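You operate a simulated robot arm through the tools that you are given. There is no shell and no other tool. Be economical: measure what you need, move in short steps, check, and stop when the job is done.

You are at the controls of a simulated robot arm. One attempt, no reset.

JOB
Turn press three's heat off and cool its mould on the grid till the rack's display shows 40 or less.
Fine: run the fan for it, then switch it off; push the tray back in.

It is judged by the outcome, as a careful person would: the job done as asked, and still so three seconds after it is handed in. It fails if anything else is knocked over, pushed out of place, dropped, spilled or broken.

ROBOT AND FRAMES
A 7-joint arm with a two-finger parallel gripper on a trunk, on a base that drives. Base frame: it is fixed to the floor where the robot stands at the start and does not move with it; the origin is under the middle of the robot, x ahead of it, y to its left, z up. Readings come in mm, degrees, newtons and seconds.
With the tool pointing down near the work surface it reaches from about 480 to 920 mm from the robot's upright axis, wherever it stands. Its first joint turns from -115.0 to 115.0 degrees. Places, roughly: grid of the cooling rack [1600, 1400, 900]; mould with round hollows [2250, 500, 1000]; press four heat dial [2600, -800, 1400]; press three heat dial [2200, 0, 1400]; press three power switch [2200, 0, 1200]; press three tray [2200, 400, 1000]; red rocker switch [1400, 1200, 800]. Payload 3.91 kg.
Tool frame: the origin (TCP) lies between the finger pads and is the grasp point; the fingertips stand 30 mm ahead of it; z points along the fingers, y is the line along which they close. Largest opening 110 mm; finger width 20, thickness 10; the body of the gripper, 48 by 112 mm, starts 55 mm behind the TCP.
Orientation is told as [roll, pitch, yaw] about the base's x, y, z axes, in that order, counted from this pose: with the fingers straight down and closing along the base's y, the tool's x points along the base's -x, its y along +y and its z along -z.

CONTROLS
- The arm moves only by the tool play_rows. Its argument "rows" is a list of rows, each an object of numbers (a shift or turn left out is 0, a gripper value left out holds the last): "tx", "ty", "tz": the shift along the tool's x, y, z in mm; "wx", "wy", "wz": the turn, a rotation vector about the tool's x, y, z in degrees; "jaw": the gripper command, from -1 (fully open) to 1 (shut), values between in proportion. In form: [{"tx": .., "ty": .., "tz": .., "wx": .., "wy": .., "wz": .., "jaw": ..}, ...]. A call has 1 to 8 rows; each row is the pose to reach, as a shift and turn from the pose commanded when the call began, along the tool's axes at that moment. Rows are played at 5 a second. More than 50 mm and 8.6 degrees between two rows, or a gripper value outside its range, and nothing of the call is played. Where a pose cannot be reached the arm comes as near as it can. A force on the tool above 60 N (or 10 N above the force at the start of the call, whichever is more), or a blocked arm, ends the call early, and 0.2 s more pass. Each finger travels about 153 mm/s and halts on what it meets, pressing with about 24 N; the grip force reading is that of the motor and also rises with nothing between the fingers. The clock runs only during rows and for 0.2 s after the last one: add rows that repeat a pose to give the fingers time. It gives the time, the measured TCP pose, the force on the tool (base axes), the opening and the grip force at its end, in the units of the frame above (readings bear some noise), with the torque about the TCP (base axes, N m) and any sound that the robot's microphone picked up.
- Cameras (640 x 400 px; columns grow to the right, rows downward): "scene" is now at [225.4, 196.9, 1574.6]; the picture's right is [-0.09, -1.00, 0.00], its down [0.20, -0.02, -0.98] and it looks along [0.98, -0.09, 0.20] (base axes); focal length 268 px, centre (320, 200). "wrist" rides on the gripper at [72, 17, -103] in the tool frame; the picture's right is [-0.23, 0.97, 0.00], its down [-0.76, -0.18, -0.62] and it looks along [-0.61, -0.14, 0.78] (tool axes); focal length 222 px, centre (320, 200). There is no depth. A picture from a camera that has moved, and an enlarged one, comes with that camera's place and axes in the base frame and with its lens.
- snapshot(camera): a new picture of that camera. The clock stands still meanwhile.
- raise_lower(by): slides the trunk up (or, below 0, down) by that many mm; the arm and the scene camera ride with it, the base frame stays. It gives what a move gives, with no picture.
- steer(legs): drives the robot by 1 to 6 legs, each [ahead, left, turn to the left] in mm, mm and degrees, along the robot's own axes; the way and the turn of a leg run together, so that a leg with both is an arc; at most 1500 mm and 180 degrees a leg. The arm and the cameras ride along, it lands a little off, and it stops where it bumps. It gives what a move gives.
- pan_tilt(pan, tilt): turns the head with the scene camera to pan (to the left, within 80 degrees either way) and tilt (down, from -29 to 69), counted from straight ahead of the robot. It gives what a move gives.
- enlarge(camera, box): a new picture of the part [left, top, right, bottom] of that camera's present view, enlarged. The clock stands still meanwhile.
- job_done(): hands the job in; it is judged then, once.

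Go step by step. Nothing tells you exact positions but the pictures and the camera data: compare them with the known pose of the tool, close in by small moves and look again before you grip or let go. The budget is 120 turns and 98 pictures, counting those below and the enlarged ones. Unless the task says otherwise, let go and move clear before handing in, and close with one line.

The tools are called after "Request:" as a command line: name --argument value ..., lists and objects as JSON in quotes. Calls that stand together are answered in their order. play_rows: Moves the arm, as the interface text tells. Its arguments: {"type":"object","properties":{"rows":{"type":"array","items":{"type":"object","properties":{"tx":{"type":"number"},"ty":{"type":"number"},"tz":{"type":"number"},"wx":{"type":"number"},"wy":{"type":"number"},"wz":{"type":"number"},"jaw":{"type":"number"}}}}},"required":["rows"]} The other tools are called the same way: raise_lower (by) slides the trunk up or down; steer (legs) drives the base; pan_tilt (pan, tilt) turns the head that bears the scene camera; snapshot (camera) takes a picture; enlarge (camera, box) takes an enlarged picture of a part of a camera's view; job_done () hands the job in.

At the start:

```text
time: 0.0
ee_pos: [460.1, 138.9, 1608.6]
tcp_rot: [0.0, 0.0, 0.0]
ft_force: [0.4, -0.9, -0.4]
ft_torque: [0.0, 0.0, -0.01]
width: 110.0
finger_force: 0.0
trunk travel left (down, up): [-838.0, 152.0]
robot x, y, heading: [-3.2, 0.8, -0.0]
head pan, tilt: [-5.1, -11.6]
```

scene: 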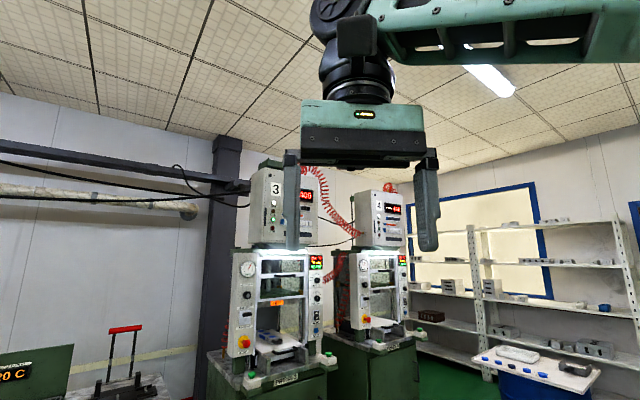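
wrist: 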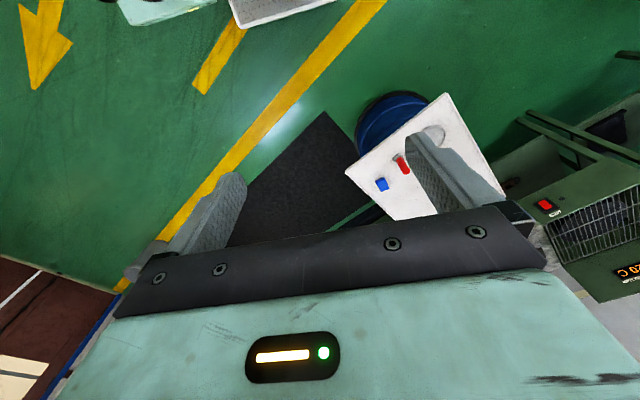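

The two presses stand ahead, with the cooling rack to the left of them. I'll look closer at press three and at the rack.

Request:
enlarge --camera "scene" --box '[200, 150, 360, 250]'

Request:
enlarge --camera "scene" --box '[200, 240, 440, 390]'

Request:
pan_tilt --pan 35 --tilt 25

Request:
snapshot --camera "scene"

```text
4.00 times, centred on (280, 200) of scene
camera zoom: at [225.4, 196.9, 1574.6], right [-0.09, -1.0, 0.0], down [0.2, -0.02, -0.98], along [0.98, -0.09, 0.2], focal length 1074 px, centre (480, 200)
```

zoom: 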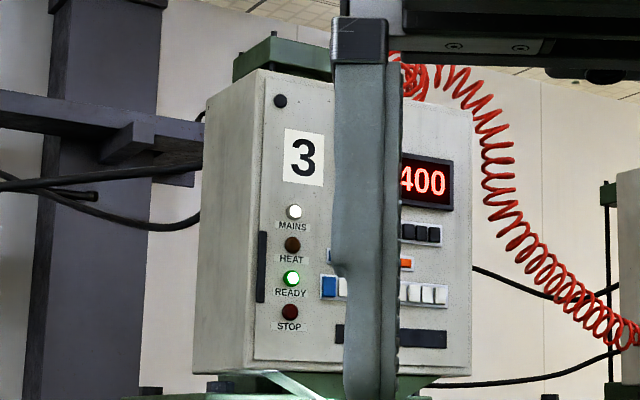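

```text
2.67 times, centred on (320, 315) of scene
camera zoom: at [225.4, 196.9, 1574.6], right [-0.09, -1.0, 0.0], down [0.2, -0.02, -0.98], along [0.98, -0.09, 0.2], focal length 716 px, centre (320, -107)
```

zoom: 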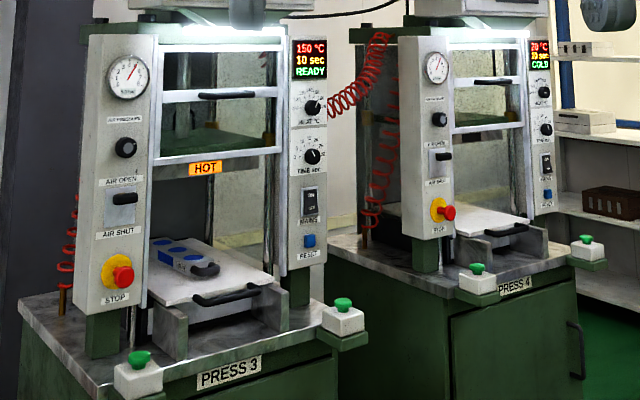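

```text
time: 1.1
ee_pos: [461.6, 138.7, 1608.5]
tcp_rot: [0.1, 0.0, 0.0]
ft_force: [0.4, 0.3, 0.3]
ft_torque: [0.01, 0.03, 0.02]
width: 110.2
finger_force: 0.0
trunk travel left (down, up): [-838.0, 152.0]
robot x, y, heading: [1.3, -0.8, -0.2]
head pan, tilt: [35.0, 25.0]
```

```text
93 pictures are left
camera scene: at [218.2, 257.1, 1516.6], right [0.57, -0.82, 0.0], down [-0.35, -0.24, -0.91], along [0.74, 0.52, -0.42], focal length 268 px, centre (320, 200)
```

scene: 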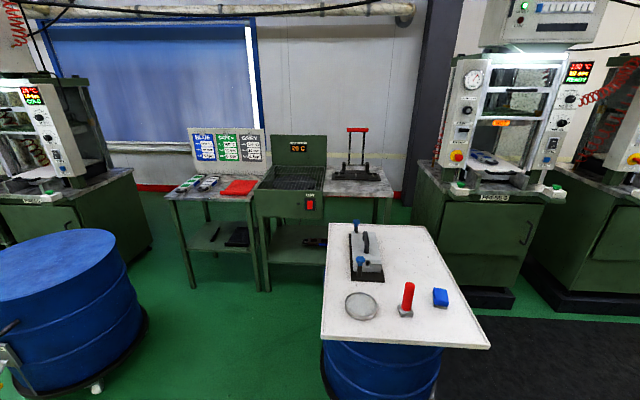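

Request:
enlarge --camera "scene" --box '[165, 115, 405, 265]'

Request:
enlarge --camera "scene" --box '[184, 120, 272, 175]'

Request:
enlarge --camera "scene" --box '[420, 40, 612, 220]'

```text
2.67 times, centred on (285, 190) of scene
camera zoom: at [218.2, 257.1, 1516.6], right [0.57, -0.82, 0.0], down [-0.35, -0.24, -0.91], along [0.74, 0.52, -0.42], focal length 716 px, centre (413, 227)
```

zoom: 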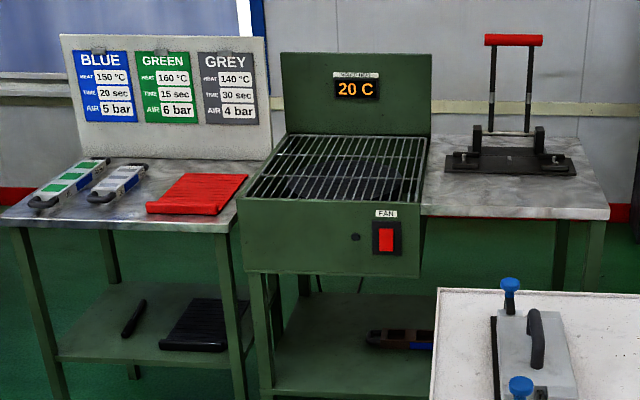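

```text
7.27 times, centred on (228, 148) of scene
camera zoom: at [218.2, 257.1, 1516.6], right [0.57, -0.82, 0.0], down [-0.35, -0.24, -0.91], along [0.74, 0.52, -0.42], focal length 1952 px, centre (989, 582)
```

zoom: 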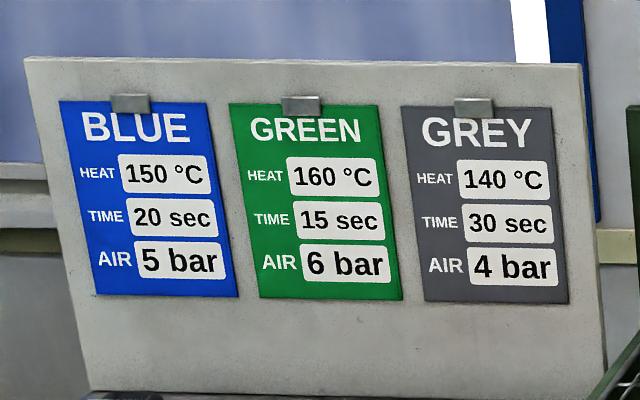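

```text
2.22 times, centred on (516, 130) of scene
camera zoom: at [218.2, 257.1, 1516.6], right [0.57, -0.82, 0.0], down [-0.35, -0.24, -0.91], along [0.74, 0.52, -0.42], focal length 596 px, centre (-116, 356)
```

zoom: 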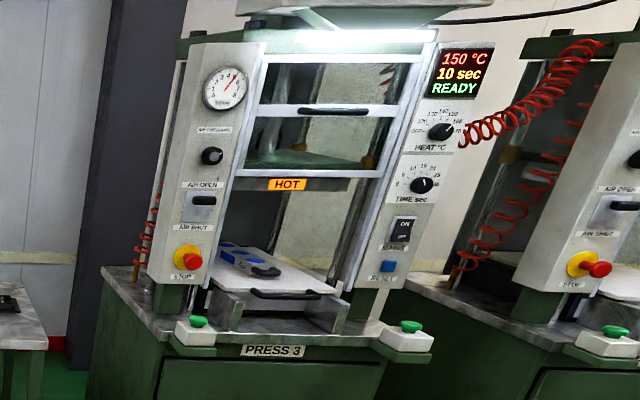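

Request:
pan_tilt --pan -20 --tilt 40

Request:
snapshot --camera "scene"

```text
time: 2.3
ee_pos: [460.5, 139.7, 1607.9]
tcp_rot: [0.0, -0.1, 0.0]
ft_force: [0.2, 0.0, -0.4]
ft_torque: [-0.01, 0.01, -0.05]
width: 110.1
finger_force: 0.0
trunk travel left (down, up): [-838.0, 152.0]
robot x, y, heading: [0.3, 0.6, 0.1]
head pan, tilt: [-20.0, 40.0]
```

```text
89 pictures are left
camera scene: at [222.6, 175.3, 1493.2], right [-0.34, -0.94, 0.0], down [-0.6, 0.22, -0.77], along [0.72, -0.26, -0.64], focal length 268 px, centre (320, 200)
```

scene: 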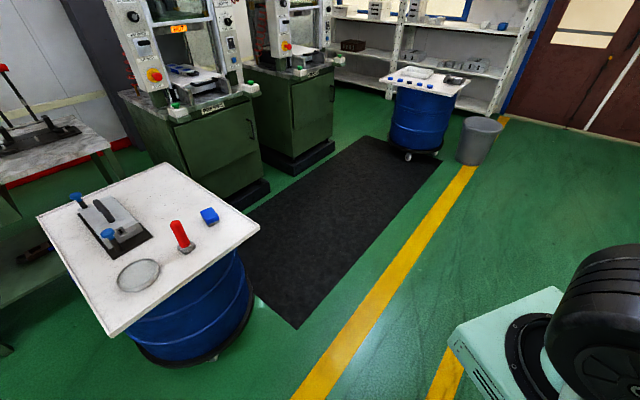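

Request:
steer --legs '[[0, -400, 0], [1300, 0, 0], [0, 0, 30]]'

Request:
pan_tilt --pan 0 --tilt 20

Request:
snapshot --camera "scene"

```text
time: 12.5
ee_pos: [1623.9, -43.7, 1610.9]
tcp_rot: [0.1, -0.1, 31.0]
ft_force: [0.1, 0.3, 0.2]
ft_torque: [-0.01, -0.04, -0.01]
width: 110.0
finger_force: 0.1
trunk travel left (down, up): [-838.0, 152.0]
robot x, y, heading: [1302.3, -398.9, 30.8]
head pan, tilt: [-20.0, 40.0]
```

```text
time: 13.3
ee_pos: [1634.2, -36.3, 1605.2]
tcp_rot: [-0.2, 0.4, 31.0]
ft_force: [-0.3, 0.4, 0.6]
ft_torque: [-0.02, -0.02, 0.02]
width: 110.0
finger_force: 0.1
trunk travel left (down, up): [-838.0, 152.0]
robot x, y, heading: [1298.9, -402.3, 31.0]
head pan, tilt: [0.0, 20.0]
```

```text
88 pictures are left
camera scene: at [1385.6, -110.6, 1529.3], right [0.51, -0.86, 0.0], down [-0.29, -0.17, -0.94], along [0.81, 0.49, -0.33], focal length 268 px, centre (320, 200)
```

scene: 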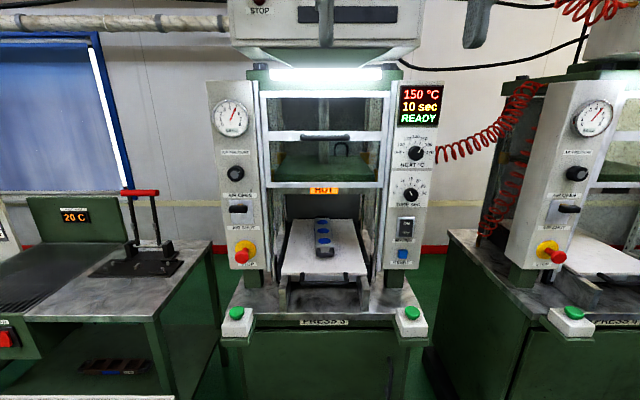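

Request:
enlarge --camera "scene" --box '[380, 75, 460, 275]'

Request:
enlarge --camera "scene" --box '[250, 180, 410, 330]'

Request:
enlarge --camera "scene" --box '[385, 130, 449, 170]'

```text
2.00 times, centred on (420, 175) of scene
camera zoom: at [1385.6, -110.6, 1529.3], right [0.51, -0.86, 0.0], down [-0.29, -0.17, -0.94], along [0.81, 0.49, -0.33], focal length 537 px, centre (120, 250)
```

zoom: 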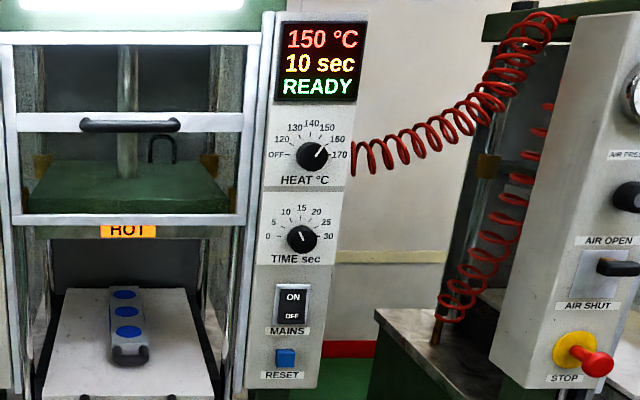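

```text
2.67 times, centred on (330, 255) of scene
camera zoom: at [1385.6, -110.6, 1529.3], right [0.51, -0.86, 0.0], down [-0.29, -0.17, -0.94], along [0.81, 0.49, -0.33], focal length 716 px, centre (293, 53)
```

zoom: 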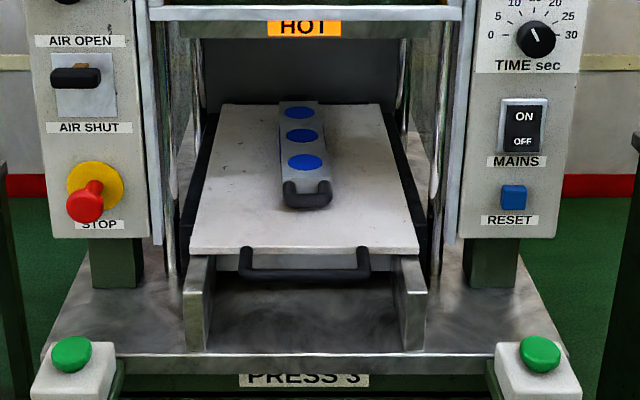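

```text
10.00 times, centred on (417, 150) of scene
camera zoom: at [1385.6, -110.6, 1529.3], right [0.51, -0.86, 0.0], down [-0.29, -0.17, -0.94], along [0.81, 0.49, -0.33], focal length 2684 px, centre (-650, 700)
```

zoom: 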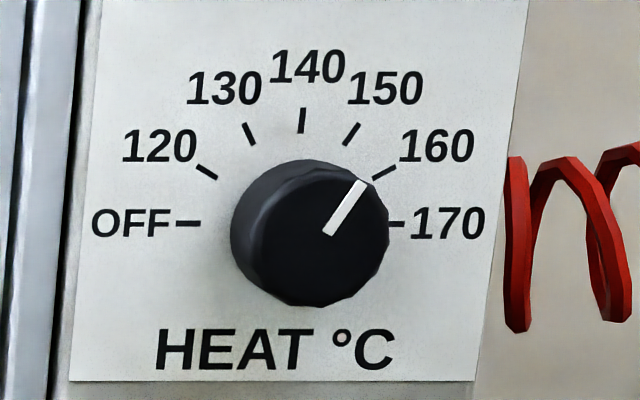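

Request:
raise_lower --by -200

Request:
play_rows --rows '[{"tx": -20, "wy": -8}, {"tx": -40, "wy": -16}, {"tx": -60, "wy": -24}, {"tx": -80, "wy": -32}, {"tx": -100, "wy": -40}, {"tx": -120, "wy": -48}, {"tx": -140, "wy": -56}, {"tx": -160, "wy": -64}]'

```text
time: 15.5
ee_pos: [1634.6, -36.4, 1404.4]
tcp_rot: [-0.1, 0.5, 31.0]
ft_force: [-0.6, -0.1, -0.3]
ft_torque: [0.01, 0.02, -0.01]
width: 110.0
finger_force: 0.1
trunk travel left (down, up): [-638.0, 352.0]
robot x, y, heading: [1299.5, -400.6, 31.1]
head pan, tilt: [0.0, 20.0]
```

```text
time: 17.3
ee_pos: [1772.1, 46.7, 1403.5]
tcp_rot: [0.1, -63.7, 30.9]
ft_force: [-0.7, -0.2, -0.6]
ft_torque: [-0.02, 0.0, 0.0]
width: 110.0
finger_force: 0.2
trunk travel left (down, up): [-638.0, 352.0]
robot x, y, heading: [1300.9, -397.9, 30.8]
head pan, tilt: [0.0, 20.0]
```

Request:
play_rows --rows '[{"ty": -45, "wy": -7}, {"ty": -90, "wy": -14}, {"ty": -135, "wy": -21}, {"ty": -180, "wy": -26.3}, {"ty": -192, "wy": -26.3}]'

Request:
play_rows --rows '[{"wz": 8}, {"wz": 16}, {"wz": 24}, {"wz": 32}, {"wz": 40}, {"wz": 48}, {"wz": 56}, {"wz": 62}]'

Request:
snapshot --camera "scene"

Request:
snapshot --camera "wrist"

```text
time: 18.5
ee_pos: [1899.2, -102.4, 1368.7]
tcp_rot: [19.4, -89.9, 11.9]
ft_force: [-0.2, -0.6, 0.3]
ft_torque: [0.04, 0.01, 0.03]
width: 110.1
finger_force: 0.1
out of reach, approached as far as the arm can: row 3, 4, 5
trunk travel left (down, up): [-638.0, 352.0]
robot x, y, heading: [1301.6, -401.0, 30.9]
head pan, tilt: [0.0, 20.0]
```

```text
time: 20.3
ee_pos: [1908.6, -73.1, 1399.1]
tcp_rot: [88.7, -28.2, -58.7]
ft_force: [0.2, -0.2, -0.6]
ft_torque: [0.01, -0.01, 0.0]
width: 110.0
finger_force: 0.1
out of reach, approached as far as the arm can: row 5, 6, 7, 8
trunk travel left (down, up): [-638.0, 352.0]
robot x, y, heading: [1301.8, -396.7, 31.0]
head pan, tilt: [0.0, 20.0]
```

```text
84 pictures are left
camera scene: at [1387.3, -109.5, 1329.3], right [0.52, -0.86, 0.0], down [-0.29, -0.17, -0.94], along [0.81, 0.49, -0.33], focal length 268 px, centre (320, 200)
```

scene: 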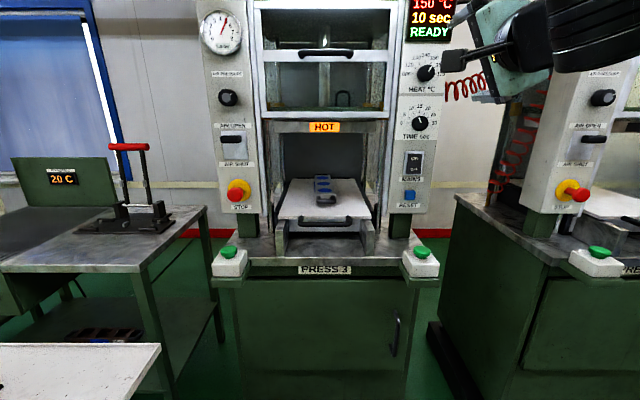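

```text
83 pictures are left
camera wrist: at [1782.4, -63.9, 1380.7], right [-0.11, 0.23, 0.97], down [-0.15, -0.96, 0.22], along [0.98, -0.12, 0.15], focal length 222 px, centre (320, 200)
```

wrist: 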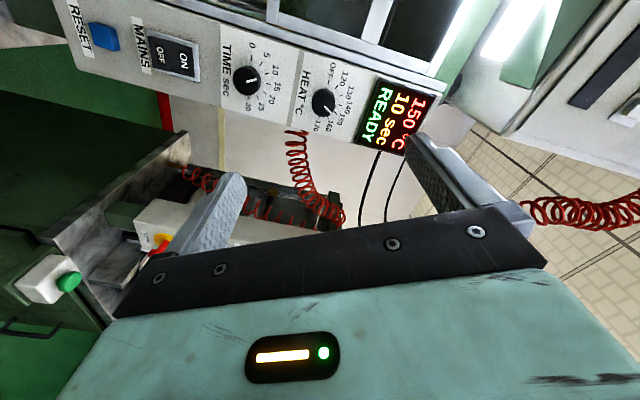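

Request:
play_rows --rows '[{"tx": -10, "tz": 45}, {"tx": -18, "ty": -4, "tz": 90}, {"tx": -18, "ty": -4, "tz": 135}, {"tx": -18, "ty": -4, "tz": 170}]'

Request:
snapshot --camera "wrist"

Request:
snapshot --camera "scene"

```text
time: 21.3
ee_pos: [2043.4, -57.5, 1405.6]
tcp_rot: [89.7, -28.1, -60.6]
ft_force: [0.2, -0.3, -0.2]
ft_torque: [-0.02, 0.02, -0.02]
width: 109.9
finger_force: 0.0
out of reach, approached as far as the arm can: row 3, 4
trunk travel left (down, up): [-638.0, 352.0]
robot x, y, heading: [1300.6, -400.8, 30.9]
head pan, tilt: [0.0, 20.0]
```

```text
82 pictures are left
camera wrist: at [1917.9, -45.7, 1386.4], right [-0.12, 0.23, 0.97], down [-0.17, -0.96, 0.2], along [0.98, -0.14, 0.16], focal length 222 px, centre (320, 200)
```

wrist: 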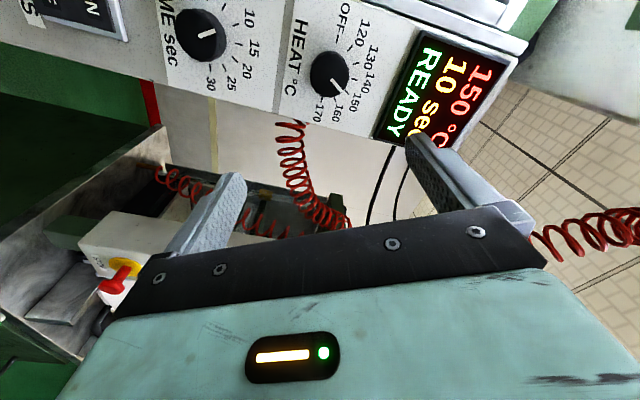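

```text
81 pictures are left
camera scene: at [1387.1, -109.3, 1329.3], right [0.52, -0.86, 0.0], down [-0.29, -0.17, -0.94], along [0.81, 0.49, -0.33], focal length 268 px, centre (320, 200)
```

scene: 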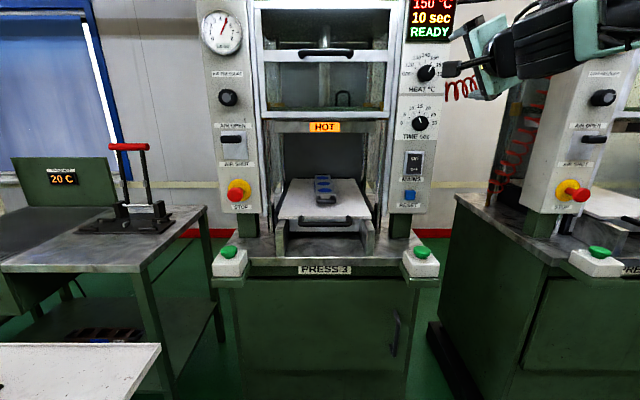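

Request:
play_rows --rows '[{"tz": -45}, {"tz": -90}, {"tz": -130}]'

Request:
steer --legs '[[130, -130, 0]]'

Request:
snapshot --camera "wrist"

```text
time: 22.1
ee_pos: [1929.9, -98.4, 1420.5]
tcp_rot: [89.3, -28.2, -58.8]
ft_force: [1.8, -1.5, -0.1]
ft_torque: [-0.02, -0.01, 0.11]
width: 109.9
finger_force: 0.1
out of reach, approached as far as the arm can: row 2, 3
trunk travel left (down, up): [-638.0, 352.0]
robot x, y, heading: [1303.7, -400.6, 31.0]
head pan, tilt: [0.0, 20.0]
```

```text
time: 23.6
ee_pos: [2106.3, -145.9, 1422.0]
tcp_rot: [89.5, -28.1, -58.9]
ft_force: [0.5, -1.2, 0.4]
ft_torque: [-0.02, 0.02, 0.09]
width: 109.7
finger_force: 0.1
trunk travel left (down, up): [-638.0, 352.0]
robot x, y, heading: [1480.3, -445.4, 30.8]
head pan, tilt: [0.0, 20.0]
```

```text
80 pictures are left
camera wrist: at [1980.6, -136.6, 1403.7], right [-0.13, 0.23, 0.97], down [-0.15, -0.97, 0.21], along [0.98, -0.12, 0.15], focal length 222 px, centre (320, 200)
```

wrist: 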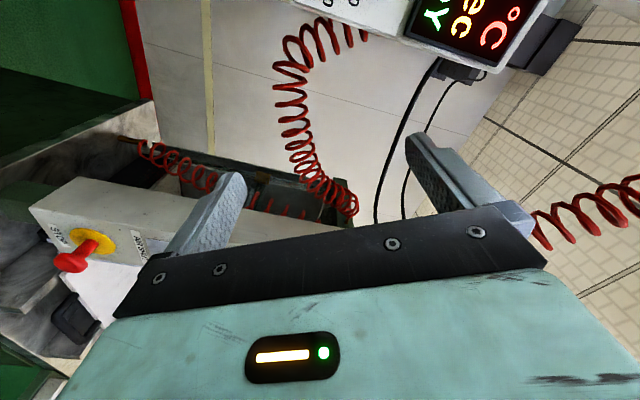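

Request:
play_rows --rows '[{"tx": 34, "ty": 13}, {"tx": 68, "ty": 26}, {"tx": 102, "ty": 39}, {"tx": 136, "ty": 52}]'

Request:
snapshot --camera "wrist"

```text
time: 24.6
ee_pos: [2041.6, -14.5, 1398.3]
tcp_rot: [88.8, -28.0, -58.7]
ft_force: [-0.1, -0.7, 0.3]
ft_torque: [-0.02, 0.03, 0.02]
width: 110.0
finger_force: 0.1
trunk travel left (down, up): [-638.0, 352.0]
robot x, y, heading: [1480.6, -448.3, 31.1]
head pan, tilt: [0.0, 20.0]
```

```text
79 pictures are left
camera wrist: at [1915.3, -5.8, 1380.9], right [-0.12, 0.23, 0.97], down [-0.15, -0.97, 0.21], along [0.98, -0.12, 0.15], focal length 222 px, centre (320, 200)
```

wrist: 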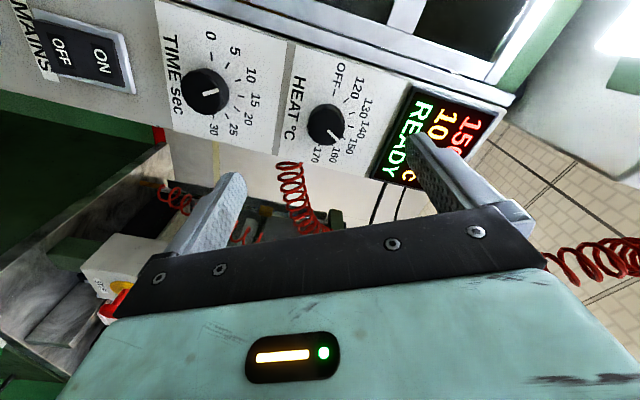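

Request:
play_rows --rows '[{"tx": -3, "ty": 6, "tz": 25, "jaw": -0.3}, {"tx": -3, "ty": 6, "tz": 50}]'

Request:
snapshot --camera "wrist"

Request:
snapshot --camera "scene"

```text
time: 25.2
ee_pos: [2074.7, 6.4, 1407.0]
tcp_rot: [88.9, -28.5, -58.8]
ft_force: [0.8, 0.1, -0.3]
ft_torque: [0.0, 0.02, -0.04]
width: 71.5
finger_force: 0.1
out of reach, approached as far as the arm can: row 2
trunk travel left (down, up): [-638.0, 352.0]
robot x, y, heading: [1481.9, -447.5, 31.3]
head pan, tilt: [0.0, 20.0]
```

```text
78 pictures are left
camera wrist: at [1947.3, 15.0, 1387.9], right [-0.12, 0.24, 0.96], down [-0.15, -0.96, 0.22], along [0.98, -0.12, 0.15], focal length 222 px, centre (320, 200)
```

wrist: 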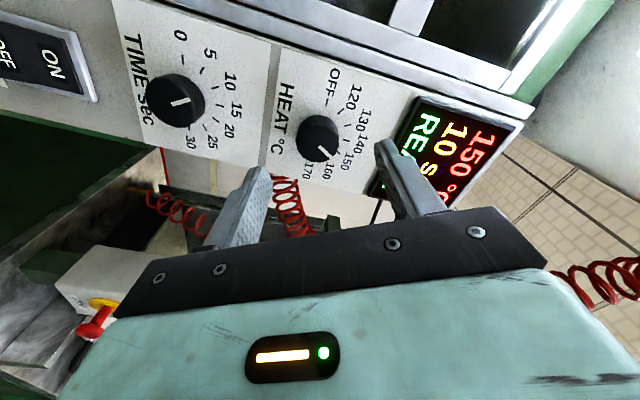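

```text
77 pictures are left
camera scene: at [1564.7, -156.6, 1329.4], right [0.52, -0.86, 0.0], down [-0.29, -0.17, -0.94], along [0.81, 0.49, -0.33], focal length 268 px, centre (320, 200)
```

scene: 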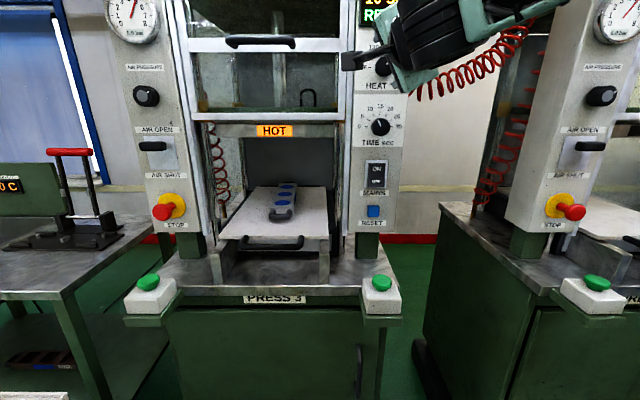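

Request:
play_rows --rows '[{"tz": -30}, {"tz": -60}]'

Request:
steer --legs '[[90, 0, 0]]'

Request:
snapshot --camera "wrist"

```text
time: 25.8
ee_pos: [2032.3, -20.8, 1405.5]
tcp_rot: [88.9, -28.0, -58.7]
ft_force: [-0.3, 0.1, -0.1]
ft_torque: [0.01, -0.02, -0.01]
width: 71.3
finger_force: 0.0
trunk travel left (down, up): [-638.0, 352.0]
robot x, y, heading: [1478.8, -445.3, 31.3]
head pan, tilt: [0.0, 20.0]
```

```text
time: 26.9
ee_pos: [2112.3, 24.4, 1403.9]
tcp_rot: [88.8, -28.1, -58.7]
ft_force: [-0.4, 0.1, 0.9]
ft_torque: [0.0, 0.02, 0.02]
width: 71.6
finger_force: 0.1
trunk travel left (down, up): [-638.0, 352.0]
robot x, y, heading: [1557.8, -401.5, 31.1]
head pan, tilt: [0.0, 20.0]
```

```text
76 pictures are left
camera wrist: at [1985.4, 34.6, 1386.7], right [-0.12, 0.23, 0.97], down [-0.15, -0.97, 0.21], along [0.98, -0.12, 0.15], focal length 222 px, centre (320, 200)
```

wrist: 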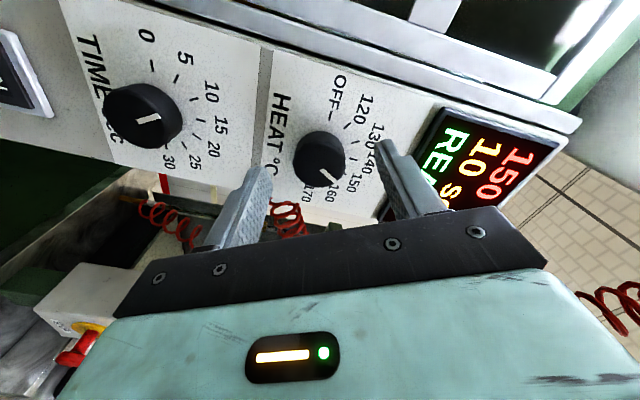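

Request:
play_rows --rows '[{"tx": -2, "ty": 4, "tz": 8}, {"tx": -2, "ty": 4, "tz": 17}]'

Request:
snapshot --camera "wrist"

```text
time: 27.5
ee_pos: [2125.8, 34.0, 1405.1]
tcp_rot: [88.8, -28.2, -58.8]
ft_force: [-0.2, 0.1, -0.2]
ft_torque: [-0.03, 0.0, 0.01]
width: 71.6
finger_force: 0.1
trunk travel left (down, up): [-638.0, 352.0]
robot x, y, heading: [1558.8, -394.9, 31.0]
head pan, tilt: [0.0, 20.0]
```

```text
75 pictures are left
camera wrist: at [2000.7, 43.0, 1386.9], right [-0.12, 0.23, 0.97], down [-0.15, -0.97, 0.21], along [0.98, -0.12, 0.15], focal length 222 px, centre (320, 200)
```

wrist: 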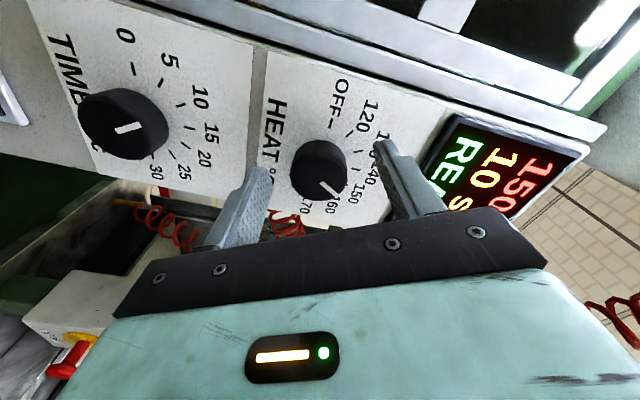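

Request:
play_rows --rows '[{"jaw": 0.0}, {"jaw": 0.3}, {"jaw": 0.6}, {"jaw": 0.6}]'

```text
time: 28.5
ee_pos: [2127.2, 34.2, 1402.0]
tcp_rot: [88.6, -28.0, -58.6]
ft_force: [-3.0, -9.3, -15.8]
ft_torque: [0.01, 0.19, -0.39]
width: 37.4
finger_force: 44.7
trunk travel left (down, up): [-638.0, 352.0]
robot x, y, heading: [1558.0, -399.5, 30.9]
head pan, tilt: [0.0, 20.0]
```

Request:
play_rows --rows '[{"ty": -3}, {"ty": -3, "wz": -8}, {"ty": -3, "wz": -16}, {"ty": -3, "wz": -24}]'

Request:
snapshot --camera "wrist"

```text
time: 29.5
ee_pos: [2128.6, 32.4, 1401.9]
tcp_rot: [88.0, -52.1, -57.8]
ft_force: [-4.3, -13.7, -19.9]
ft_torque: [0.0, 0.19, -0.86]
width: 37.3
finger_force: 45.1
trunk travel left (down, up): [-638.0, 352.0]
robot x, y, heading: [1556.2, -400.9, 30.9]
head pan, tilt: [0.0, 20.0]
```

```text
74 pictures are left
camera wrist: at [2008.4, 29.3, 1356.4], right [-0.31, 0.55, 0.78], down [-0.22, -0.84, 0.51], along [0.93, -0.01, 0.38], focal length 222 px, centre (320, 200)
```

wrist: 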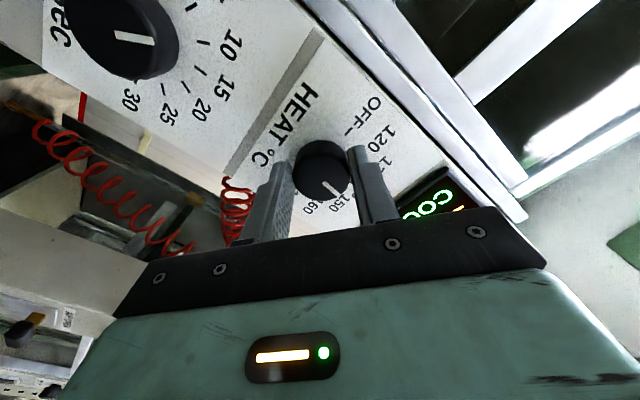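

Request:
enlarge --camera "wrist" --box '[240, 80, 480, 230]'

Request:
enlarge --camera "scene" --box '[220, 0, 460, 150]'

```text
2.67 times, centred on (360, 155) of wrist
camera zoom: at [2008.4, 29.3, 1356.4], right [-0.31, 0.55, 0.78], down [-0.22, -0.84, 0.51], along [0.93, -0.01, 0.38], focal length 592 px, centre (213, 320)
```

zoom: 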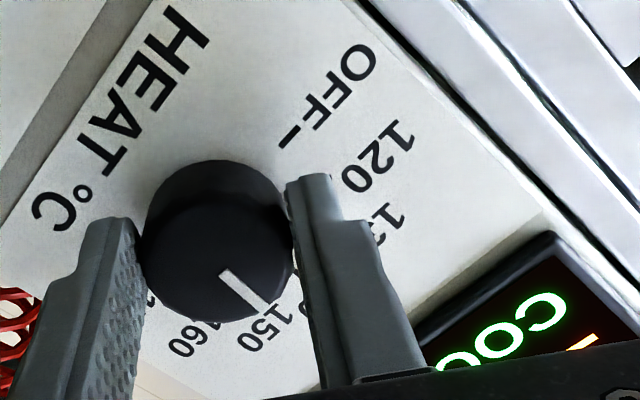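

```text
2.67 times, centred on (340, 75) of scene
camera zoom: at [1653.3, -104.0, 1329.6], right [0.52, -0.86, 0.0], down [-0.29, -0.18, -0.94], along [0.81, 0.48, -0.34], focal length 716 px, centre (267, 533)
```

zoom: 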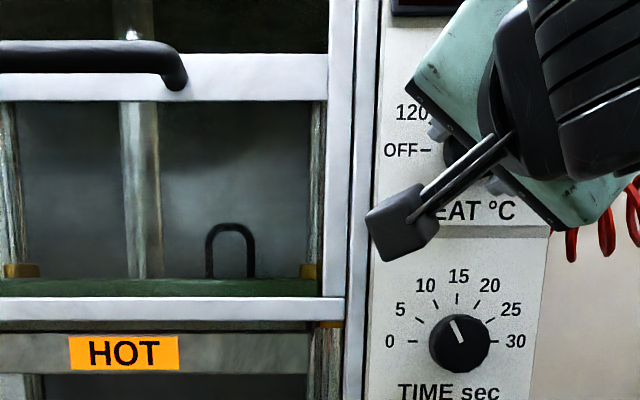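

Request:
play_rows --rows '[{"wz": -8}, {"wz": -16}, {"wz": -24}, {"wz": -32}, {"wz": -40}, {"wz": -48}, {"wz": -56}, {"wz": -64}]'

Request:
snapshot --camera "wrist"

```text
time: 31.3
ee_pos: [2130.5, 29.1, 1400.7]
tcp_rot: [-87.3, -63.9, 117.7]
ft_force: [3.6, -38.6, -25.6]
ft_torque: [-0.36, 0.72, -1.39]
width: 37.1
finger_force: 45.2
trunk travel left (down, up): [-638.0, 352.0]
robot x, y, heading: [1558.3, -403.9, 30.9]
head pan, tilt: [0.0, 20.0]
```

```text
71 pictures are left
camera wrist: at [2047.9, -38.7, 1330.3], right [-0.49, 0.84, -0.22], down [-0.61, -0.15, 0.78], along [0.62, 0.52, 0.59], focal length 222 px, centre (320, 200)
```

wrist: 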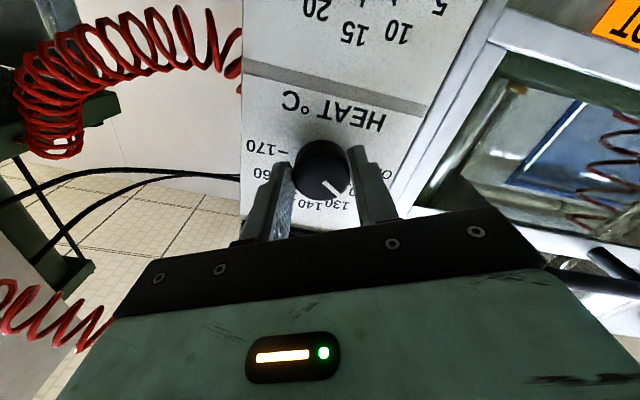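

Request:
play_rows --rows '[{"jaw": 0.2}, {"jaw": -0.1}, {"jaw": -0.1}]'

Request:
enlarge --camera "wrist" --box '[220, 80, 460, 230]'

```text
time: 32.1
ee_pos: [2123.7, 34.3, 1403.3]
tcp_rot: [-87.6, -63.9, 118.7]
ft_force: [-0.5, -0.3, 0.1]
ft_torque: [0.03, -0.01, 0.0]
width: 60.6
finger_force: 0.1
trunk travel left (down, up): [-638.0, 352.0]
robot x, y, heading: [1559.5, -402.7, 31.0]
head pan, tilt: [0.0, 20.0]
```

```text
2.67 times, centred on (340, 155) of wrist
camera zoom: at [2043.9, -33.4, 1331.5], right [-0.5, 0.83, -0.22], down [-0.61, -0.16, 0.77], along [0.61, 0.53, 0.59], focal length 592 px, centre (267, 320)
```

zoom: 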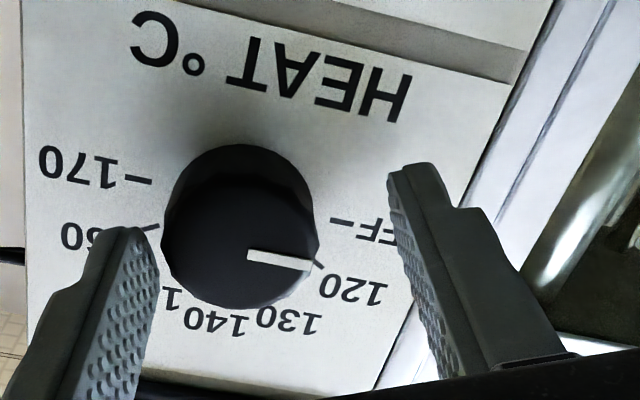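

Request:
play_rows --rows '[{"ty": -7}, {"ty": -7, "jaw": 0.3}, {"ty": -7, "jaw": 0.5}, {"ty": -7, "jaw": 0.5}]'

```text
time: 33.1
ee_pos: [2128.0, 29.2, 1405.5]
tcp_rot: [-87.5, -63.9, 118.8]
ft_force: [-3.8, 4.7, -2.0]
ft_torque: [-0.06, 0.14, 0.62]
width: 36.7
finger_force: 45.3
trunk travel left (down, up): [-638.0, 352.0]
robot x, y, heading: [1556.0, -400.0, 31.0]
head pan, tilt: [0.0, 20.0]
```

Request:
play_rows --rows '[{"wz": -8}, {"wz": -16}, {"wz": -24}, {"wz": -30}, {"wz": -34}]'

Request:
enlarge --camera "wrist" --box '[220, 80, 460, 230]'

```text
time: 34.3
ee_pos: [2128.9, 30.2, 1405.0]
tcp_rot: [-88.7, -29.6, 120.2]
ft_force: [-10.5, 6.4, -8.1]
ft_torque: [0.68, 0.56, 0.19]
width: 37.1
finger_force: 44.7
trunk travel left (down, up): [-638.0, 352.0]
robot x, y, heading: [1558.9, -401.0, 30.9]
head pan, tilt: [0.0, 20.0]
```

```text
2.67 times, centred on (340, 155) of wrist
camera zoom: at [2067.1, -71.2, 1356.1], right [-0.36, 0.58, -0.73], down [-0.82, 0.18, 0.54], along [0.44, 0.8, 0.41], focal length 592 px, centre (267, 320)
```

zoom: 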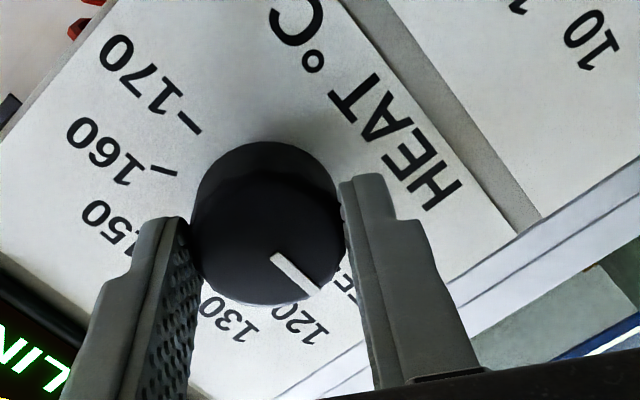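

Request:
play_rows --rows '[{"jaw": 0.2}, {"jaw": -0.2}, {"tz": -45}, {"tz": -80}]'

Request:
snapshot --camera "wrist"

Request:
snapshot --camera "scene"

```text
time: 35.3
ee_pos: [2061.6, -12.3, 1407.7]
tcp_rot: [-88.7, -29.9, 120.1]
ft_force: [0.1, 0.2, -0.8]
ft_torque: [0.03, -0.03, -0.05]
width: 66.0
finger_force: 0.0
trunk travel left (down, up): [-638.0, 352.0]
robot x, y, heading: [1556.1, -398.3, 31.0]
head pan, tilt: [0.0, 20.0]
```

```text
68 pictures are left
camera wrist: at [2000.5, -112.4, 1357.0], right [-0.36, 0.58, -0.73], down [-0.82, 0.18, 0.55], along [0.45, 0.8, 0.41], focal length 222 px, centre (320, 200)
```

wrist: 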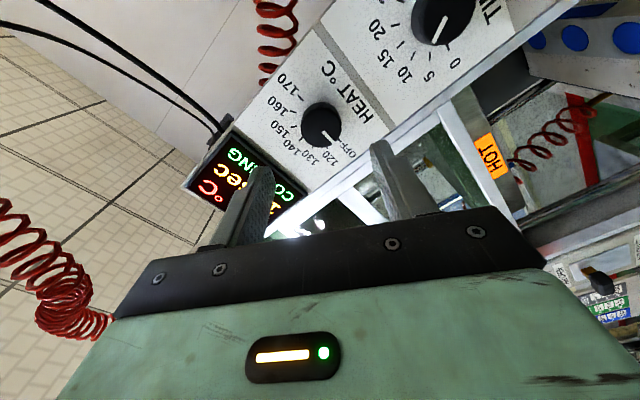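

```text
67 pictures are left
camera scene: at [1653.4, -103.2, 1329.5], right [0.52, -0.86, 0.0], down [-0.29, -0.18, -0.94], along [0.81, 0.48, -0.34], focal length 268 px, centre (320, 200)
```

scene: 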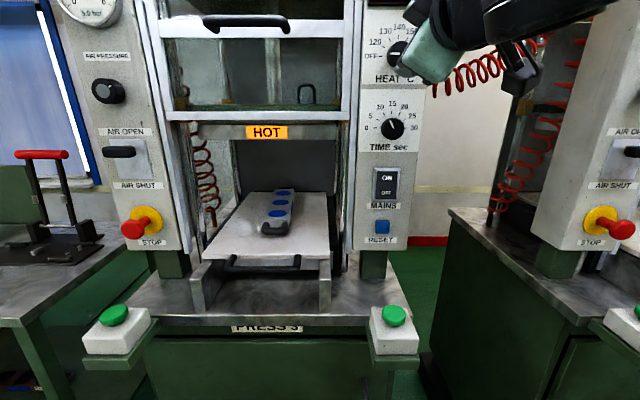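

Request:
enlarge --camera "wrist" --box '[180, 60, 420, 210]'

Request:
enlarge --camera "scene" --box '[350, 15, 446, 75]'

Request:
enlarge --camera "scene" --box '[170, 170, 410, 340]'

```text
2.67 times, centred on (300, 135) of wrist
camera zoom: at [2000.5, -112.4, 1357.0], right [-0.36, 0.58, -0.73], down [-0.82, 0.18, 0.55], along [0.45, 0.8, 0.41], focal length 592 px, centre (373, 373)
```

zoom: 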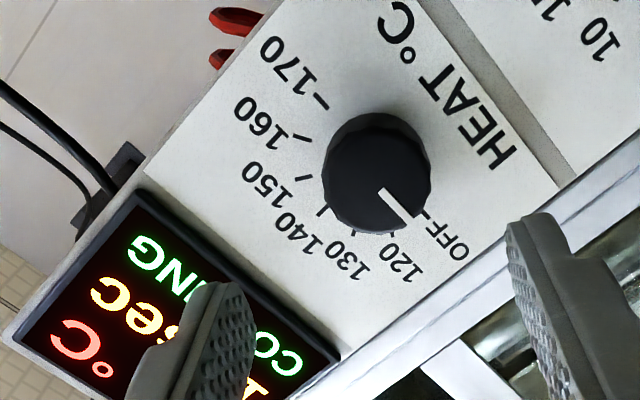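

```text
6.67 times, centred on (398, 45) of scene
camera zoom: at [1653.4, -103.2, 1329.5], right [0.52, -0.86, 0.0], down [-0.29, -0.18, -0.94], along [0.81, 0.48, -0.34], focal length 1789 px, centre (-200, 1233)
```

zoom: 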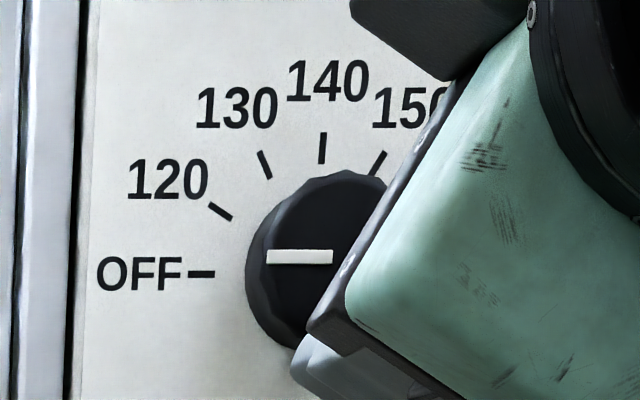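

```text
2.35 times, centred on (290, 255) of scene
camera zoom: at [1653.4, -103.2, 1329.5], right [0.52, -0.86, 0.0], down [-0.29, -0.18, -0.94], along [0.81, 0.48, -0.34], focal length 632 px, centre (391, 71)
```

zoom: 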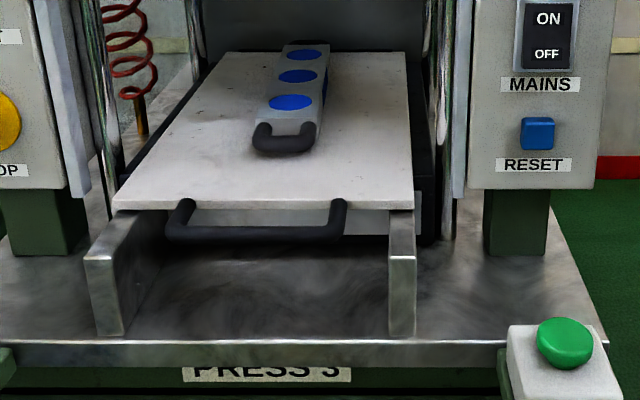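

Press three's dial points to OFF and its display shows COOLING. Next I'll back off, move left, lower the trunk and turn the tool down toward the tray.

Request:
steer --legs '[[-160, 0, 0], [0, 250, 0]]'

Request:
play_rows --rows '[{"wz": -8}, {"wz": -16}, {"wz": -24}, {"wz": -30}]'

Request:
play_rows --rows '[{"wx": -8}, {"wx": -16}, {"wx": -24}, {"wx": -32}, {"wx": -40}, {"wx": -48}, {"wx": -56}, {"wx": -64}]'

```text
time: 38.1
ee_pos: [1794.2, 121.7, 1408.3]
tcp_rot: [-88.7, -29.9, 120.2]
ft_force: [-2.0, -0.3, -0.8]
ft_torque: [-0.02, -0.01, 0.02]
width: 65.9
finger_force: 0.1
trunk travel left (down, up): [-638.0, 352.0]
robot x, y, heading: [1289.1, -266.2, 31.0]
head pan, tilt: [0.0, 20.0]
```

```text
time: 39.1
ee_pos: [1804.0, 127.1, 1401.4]
tcp_rot: [-88.5, 0.1, 120.8]
ft_force: [0.0, -0.8, -0.7]
ft_torque: [0.0, -0.01, -0.02]
width: 65.6
finger_force: 0.1
trunk travel left (down, up): [-638.0, 352.0]
robot x, y, heading: [1288.0, -263.9, 30.8]
head pan, tilt: [0.0, 20.0]
```

```text
time: 40.9
ee_pos: [1805.0, 126.9, 1400.0]
tcp_rot: [-24.4, 0.2, 120.9]
ft_force: [0.2, -0.3, 0.6]
ft_torque: [0.03, 0.01, 0.01]
width: 65.6
finger_force: 0.0
trunk travel left (down, up): [-638.0, 352.0]
robot x, y, heading: [1288.7, -265.4, 31.1]
head pan, tilt: [0.0, 20.0]
```

Request:
play_rows --rows '[{"wx": -8}, {"wx": -16}, {"wx": -24.3}]'

Request:
raise_lower --by -260

Request:
play_rows --rows '[{"ty": -45}, {"ty": -90}, {"ty": -135}, {"ty": -170}]'

Request:
snapshot --camera "wrist"

Request:
snapshot --camera "scene"

```text
time: 41.7
ee_pos: [1804.8, 127.6, 1399.7]
tcp_rot: [-5.7, 0.2, 120.8]
ft_force: [0.1, -0.1, -0.3]
ft_torque: [0.0, 0.01, -0.01]
width: 65.9
finger_force: 0.1
out of reach, approached as far as the arm can: row 3
trunk travel left (down, up): [-638.0, 352.0]
robot x, y, heading: [1286.7, -266.4, 31.0]
head pan, tilt: [0.0, 20.0]
```

```text
time: 44.4
ee_pos: [1806.1, 126.4, 1141.3]
tcp_rot: [-5.7, 0.1, 120.7]
ft_force: [0.2, -0.7, -0.7]
ft_torque: [0.04, 0.02, 0.01]
width: 65.8
finger_force: 0.0
trunk travel left (down, up): [-378.0, 612.0]
robot x, y, heading: [1289.7, -263.4, 30.8]
head pan, tilt: [0.0, 20.0]
```

```text
time: 45.4
ee_pos: [1881.2, 151.0, 1093.1]
tcp_rot: [-6.0, 0.0, 120.9]
ft_force: [-1.4, -1.6, 2.7]
ft_torque: [0.04, -0.07, 0.02]
width: 66.0
finger_force: 0.0
out of reach, approached as far as the arm can: row 1, 2, 3, 4
trunk travel left (down, up): [-378.0, 612.0]
robot x, y, heading: [1291.7, -264.8, 31.2]
head pan, tilt: [0.0, 20.0]
```

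```text
63 pictures are left
camera wrist: at [1895.1, 74.5, 1192.9], right [-0.95, -0.3, -0.1], down [-0.29, 0.71, 0.64], along [-0.12, 0.63, -0.76], focal length 222 px, centre (320, 200)
```

wrist: 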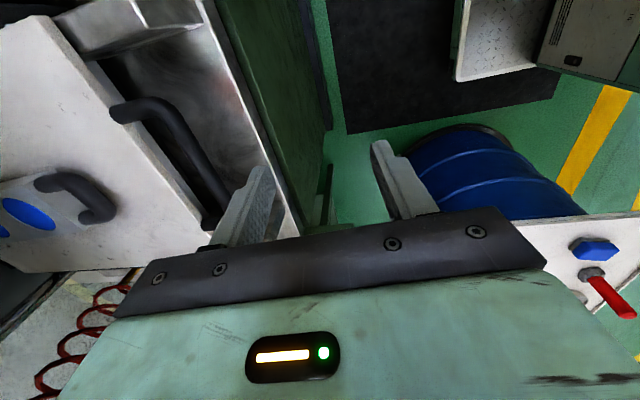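

```text
62 pictures are left
camera scene: at [1377.4, 25.8, 1069.5], right [0.52, -0.86, 0.0], down [-0.28, -0.17, -0.94], along [0.81, 0.49, -0.33], focal length 268 px, centre (320, 200)
```

scene: 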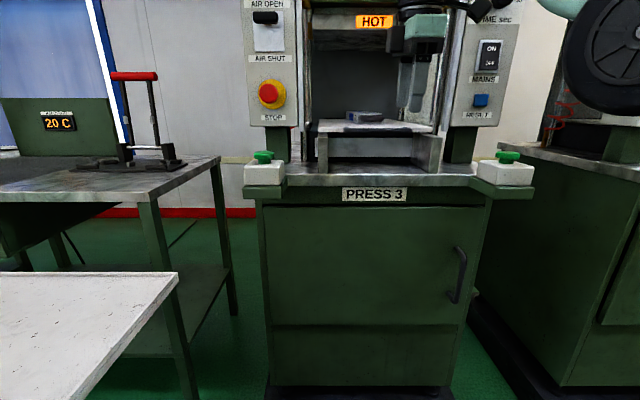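

Request:
play_rows --rows '[{"wx": 8}, {"wx": 16}, {"wx": 24}, {"wx": 32}, {"wx": 36}]'

Request:
snapshot --camera "wrist"

```text
time: 46.6
ee_pos: [1883.8, 148.9, 1093.6]
tcp_rot: [-41.8, 0.1, 120.8]
ft_force: [0.3, -0.3, -0.2]
ft_torque: [0.02, 0.01, -0.03]
width: 65.8
finger_force: 0.1
trunk travel left (down, up): [-378.0, 612.0]
robot x, y, heading: [1289.5, -264.6, 30.9]
head pan, tilt: [0.0, 20.0]
```

```text
61 pictures are left
camera wrist: at [1851.7, 45.6, 1158.5], right [-0.74, -0.18, -0.65], down [-0.63, 0.51, 0.58], along [0.23, 0.84, -0.49], focal length 222 px, centre (320, 200)
```

wrist: 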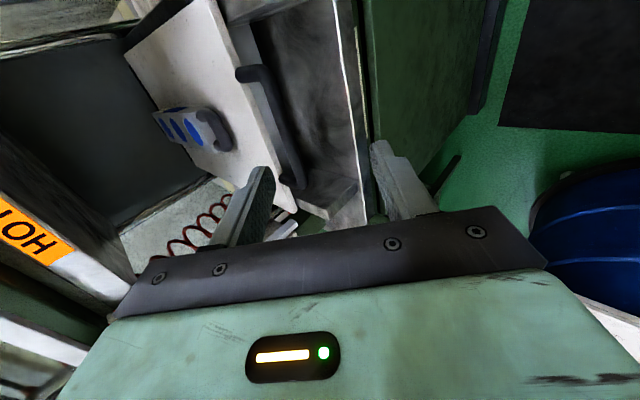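

Request:
play_rows --rows '[{"tx": -7, "ty": -20, "tz": 35}, {"tx": -14, "ty": -40, "tz": 70}, {"tx": -22, "ty": -58, "tz": 112}]'

Request:
snapshot --camera "wrist"

```text
time: 47.4
ee_pos: [1975.5, 229.0, 1048.9]
tcp_rot: [-41.8, 0.0, 120.7]
ft_force: [-0.5, 0.4, 1.2]
ft_torque: [-0.01, -0.02, 0.0]
width: 66.1
finger_force: 0.1
trunk travel left (down, up): [-378.0, 612.0]
robot x, y, heading: [1292.8, -268.5, 31.1]
head pan, tilt: [0.0, 20.0]
```

```text
60 pictures are left
camera wrist: at [1941.8, 124.9, 1113.8], right [-0.74, -0.18, -0.65], down [-0.63, 0.51, 0.58], along [0.23, 0.84, -0.49], focal length 222 px, centre (320, 200)
```

wrist: 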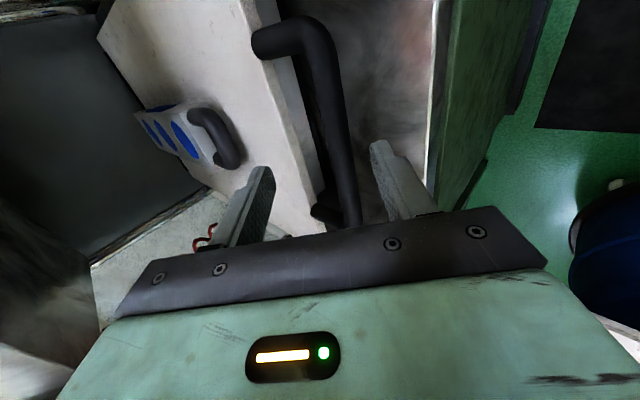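

Request:
play_rows --rows '[{"ty": 16, "tz": 10, "jaw": 0.2}, {"ty": 16, "tz": 30, "jaw": 0.27}]'

Request:
snapshot --camera "wrist"

Request:
enlarge --camera "scene" --box '[300, 60, 460, 180]'

```text
time: 48.0
ee_pos: [1982.4, 231.7, 1014.0]
tcp_rot: [-41.8, 0.0, 120.7]
ft_force: [-0.1, -0.5, -0.4]
ft_torque: [-0.01, -0.03, -0.02]
width: 40.5
finger_force: 0.0
trunk travel left (down, up): [-378.0, 612.0]
robot x, y, heading: [1289.3, -264.0, 30.9]
head pan, tilt: [0.0, 20.0]
```

```text
59 pictures are left
camera wrist: at [1949.1, 127.7, 1080.4], right [-0.74, -0.18, -0.65], down [-0.63, 0.51, 0.58], along [0.23, 0.84, -0.49], focal length 222 px, centre (320, 200)
```

wrist: 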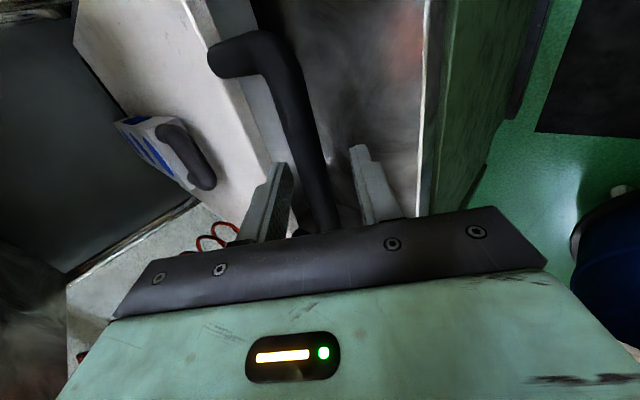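

```text
3.33 times, centred on (380, 120) of scene
camera zoom: at [1378.1, 26.0, 1069.4], right [0.52, -0.86, 0.0], down [-0.29, -0.17, -0.94], along [0.81, 0.49, -0.33], focal length 895 px, centre (120, 467)
```

zoom: 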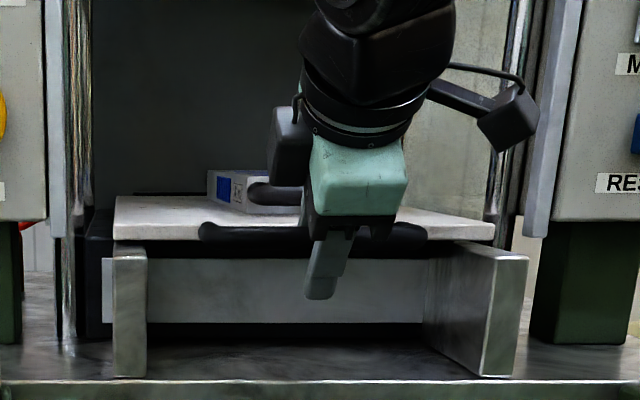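

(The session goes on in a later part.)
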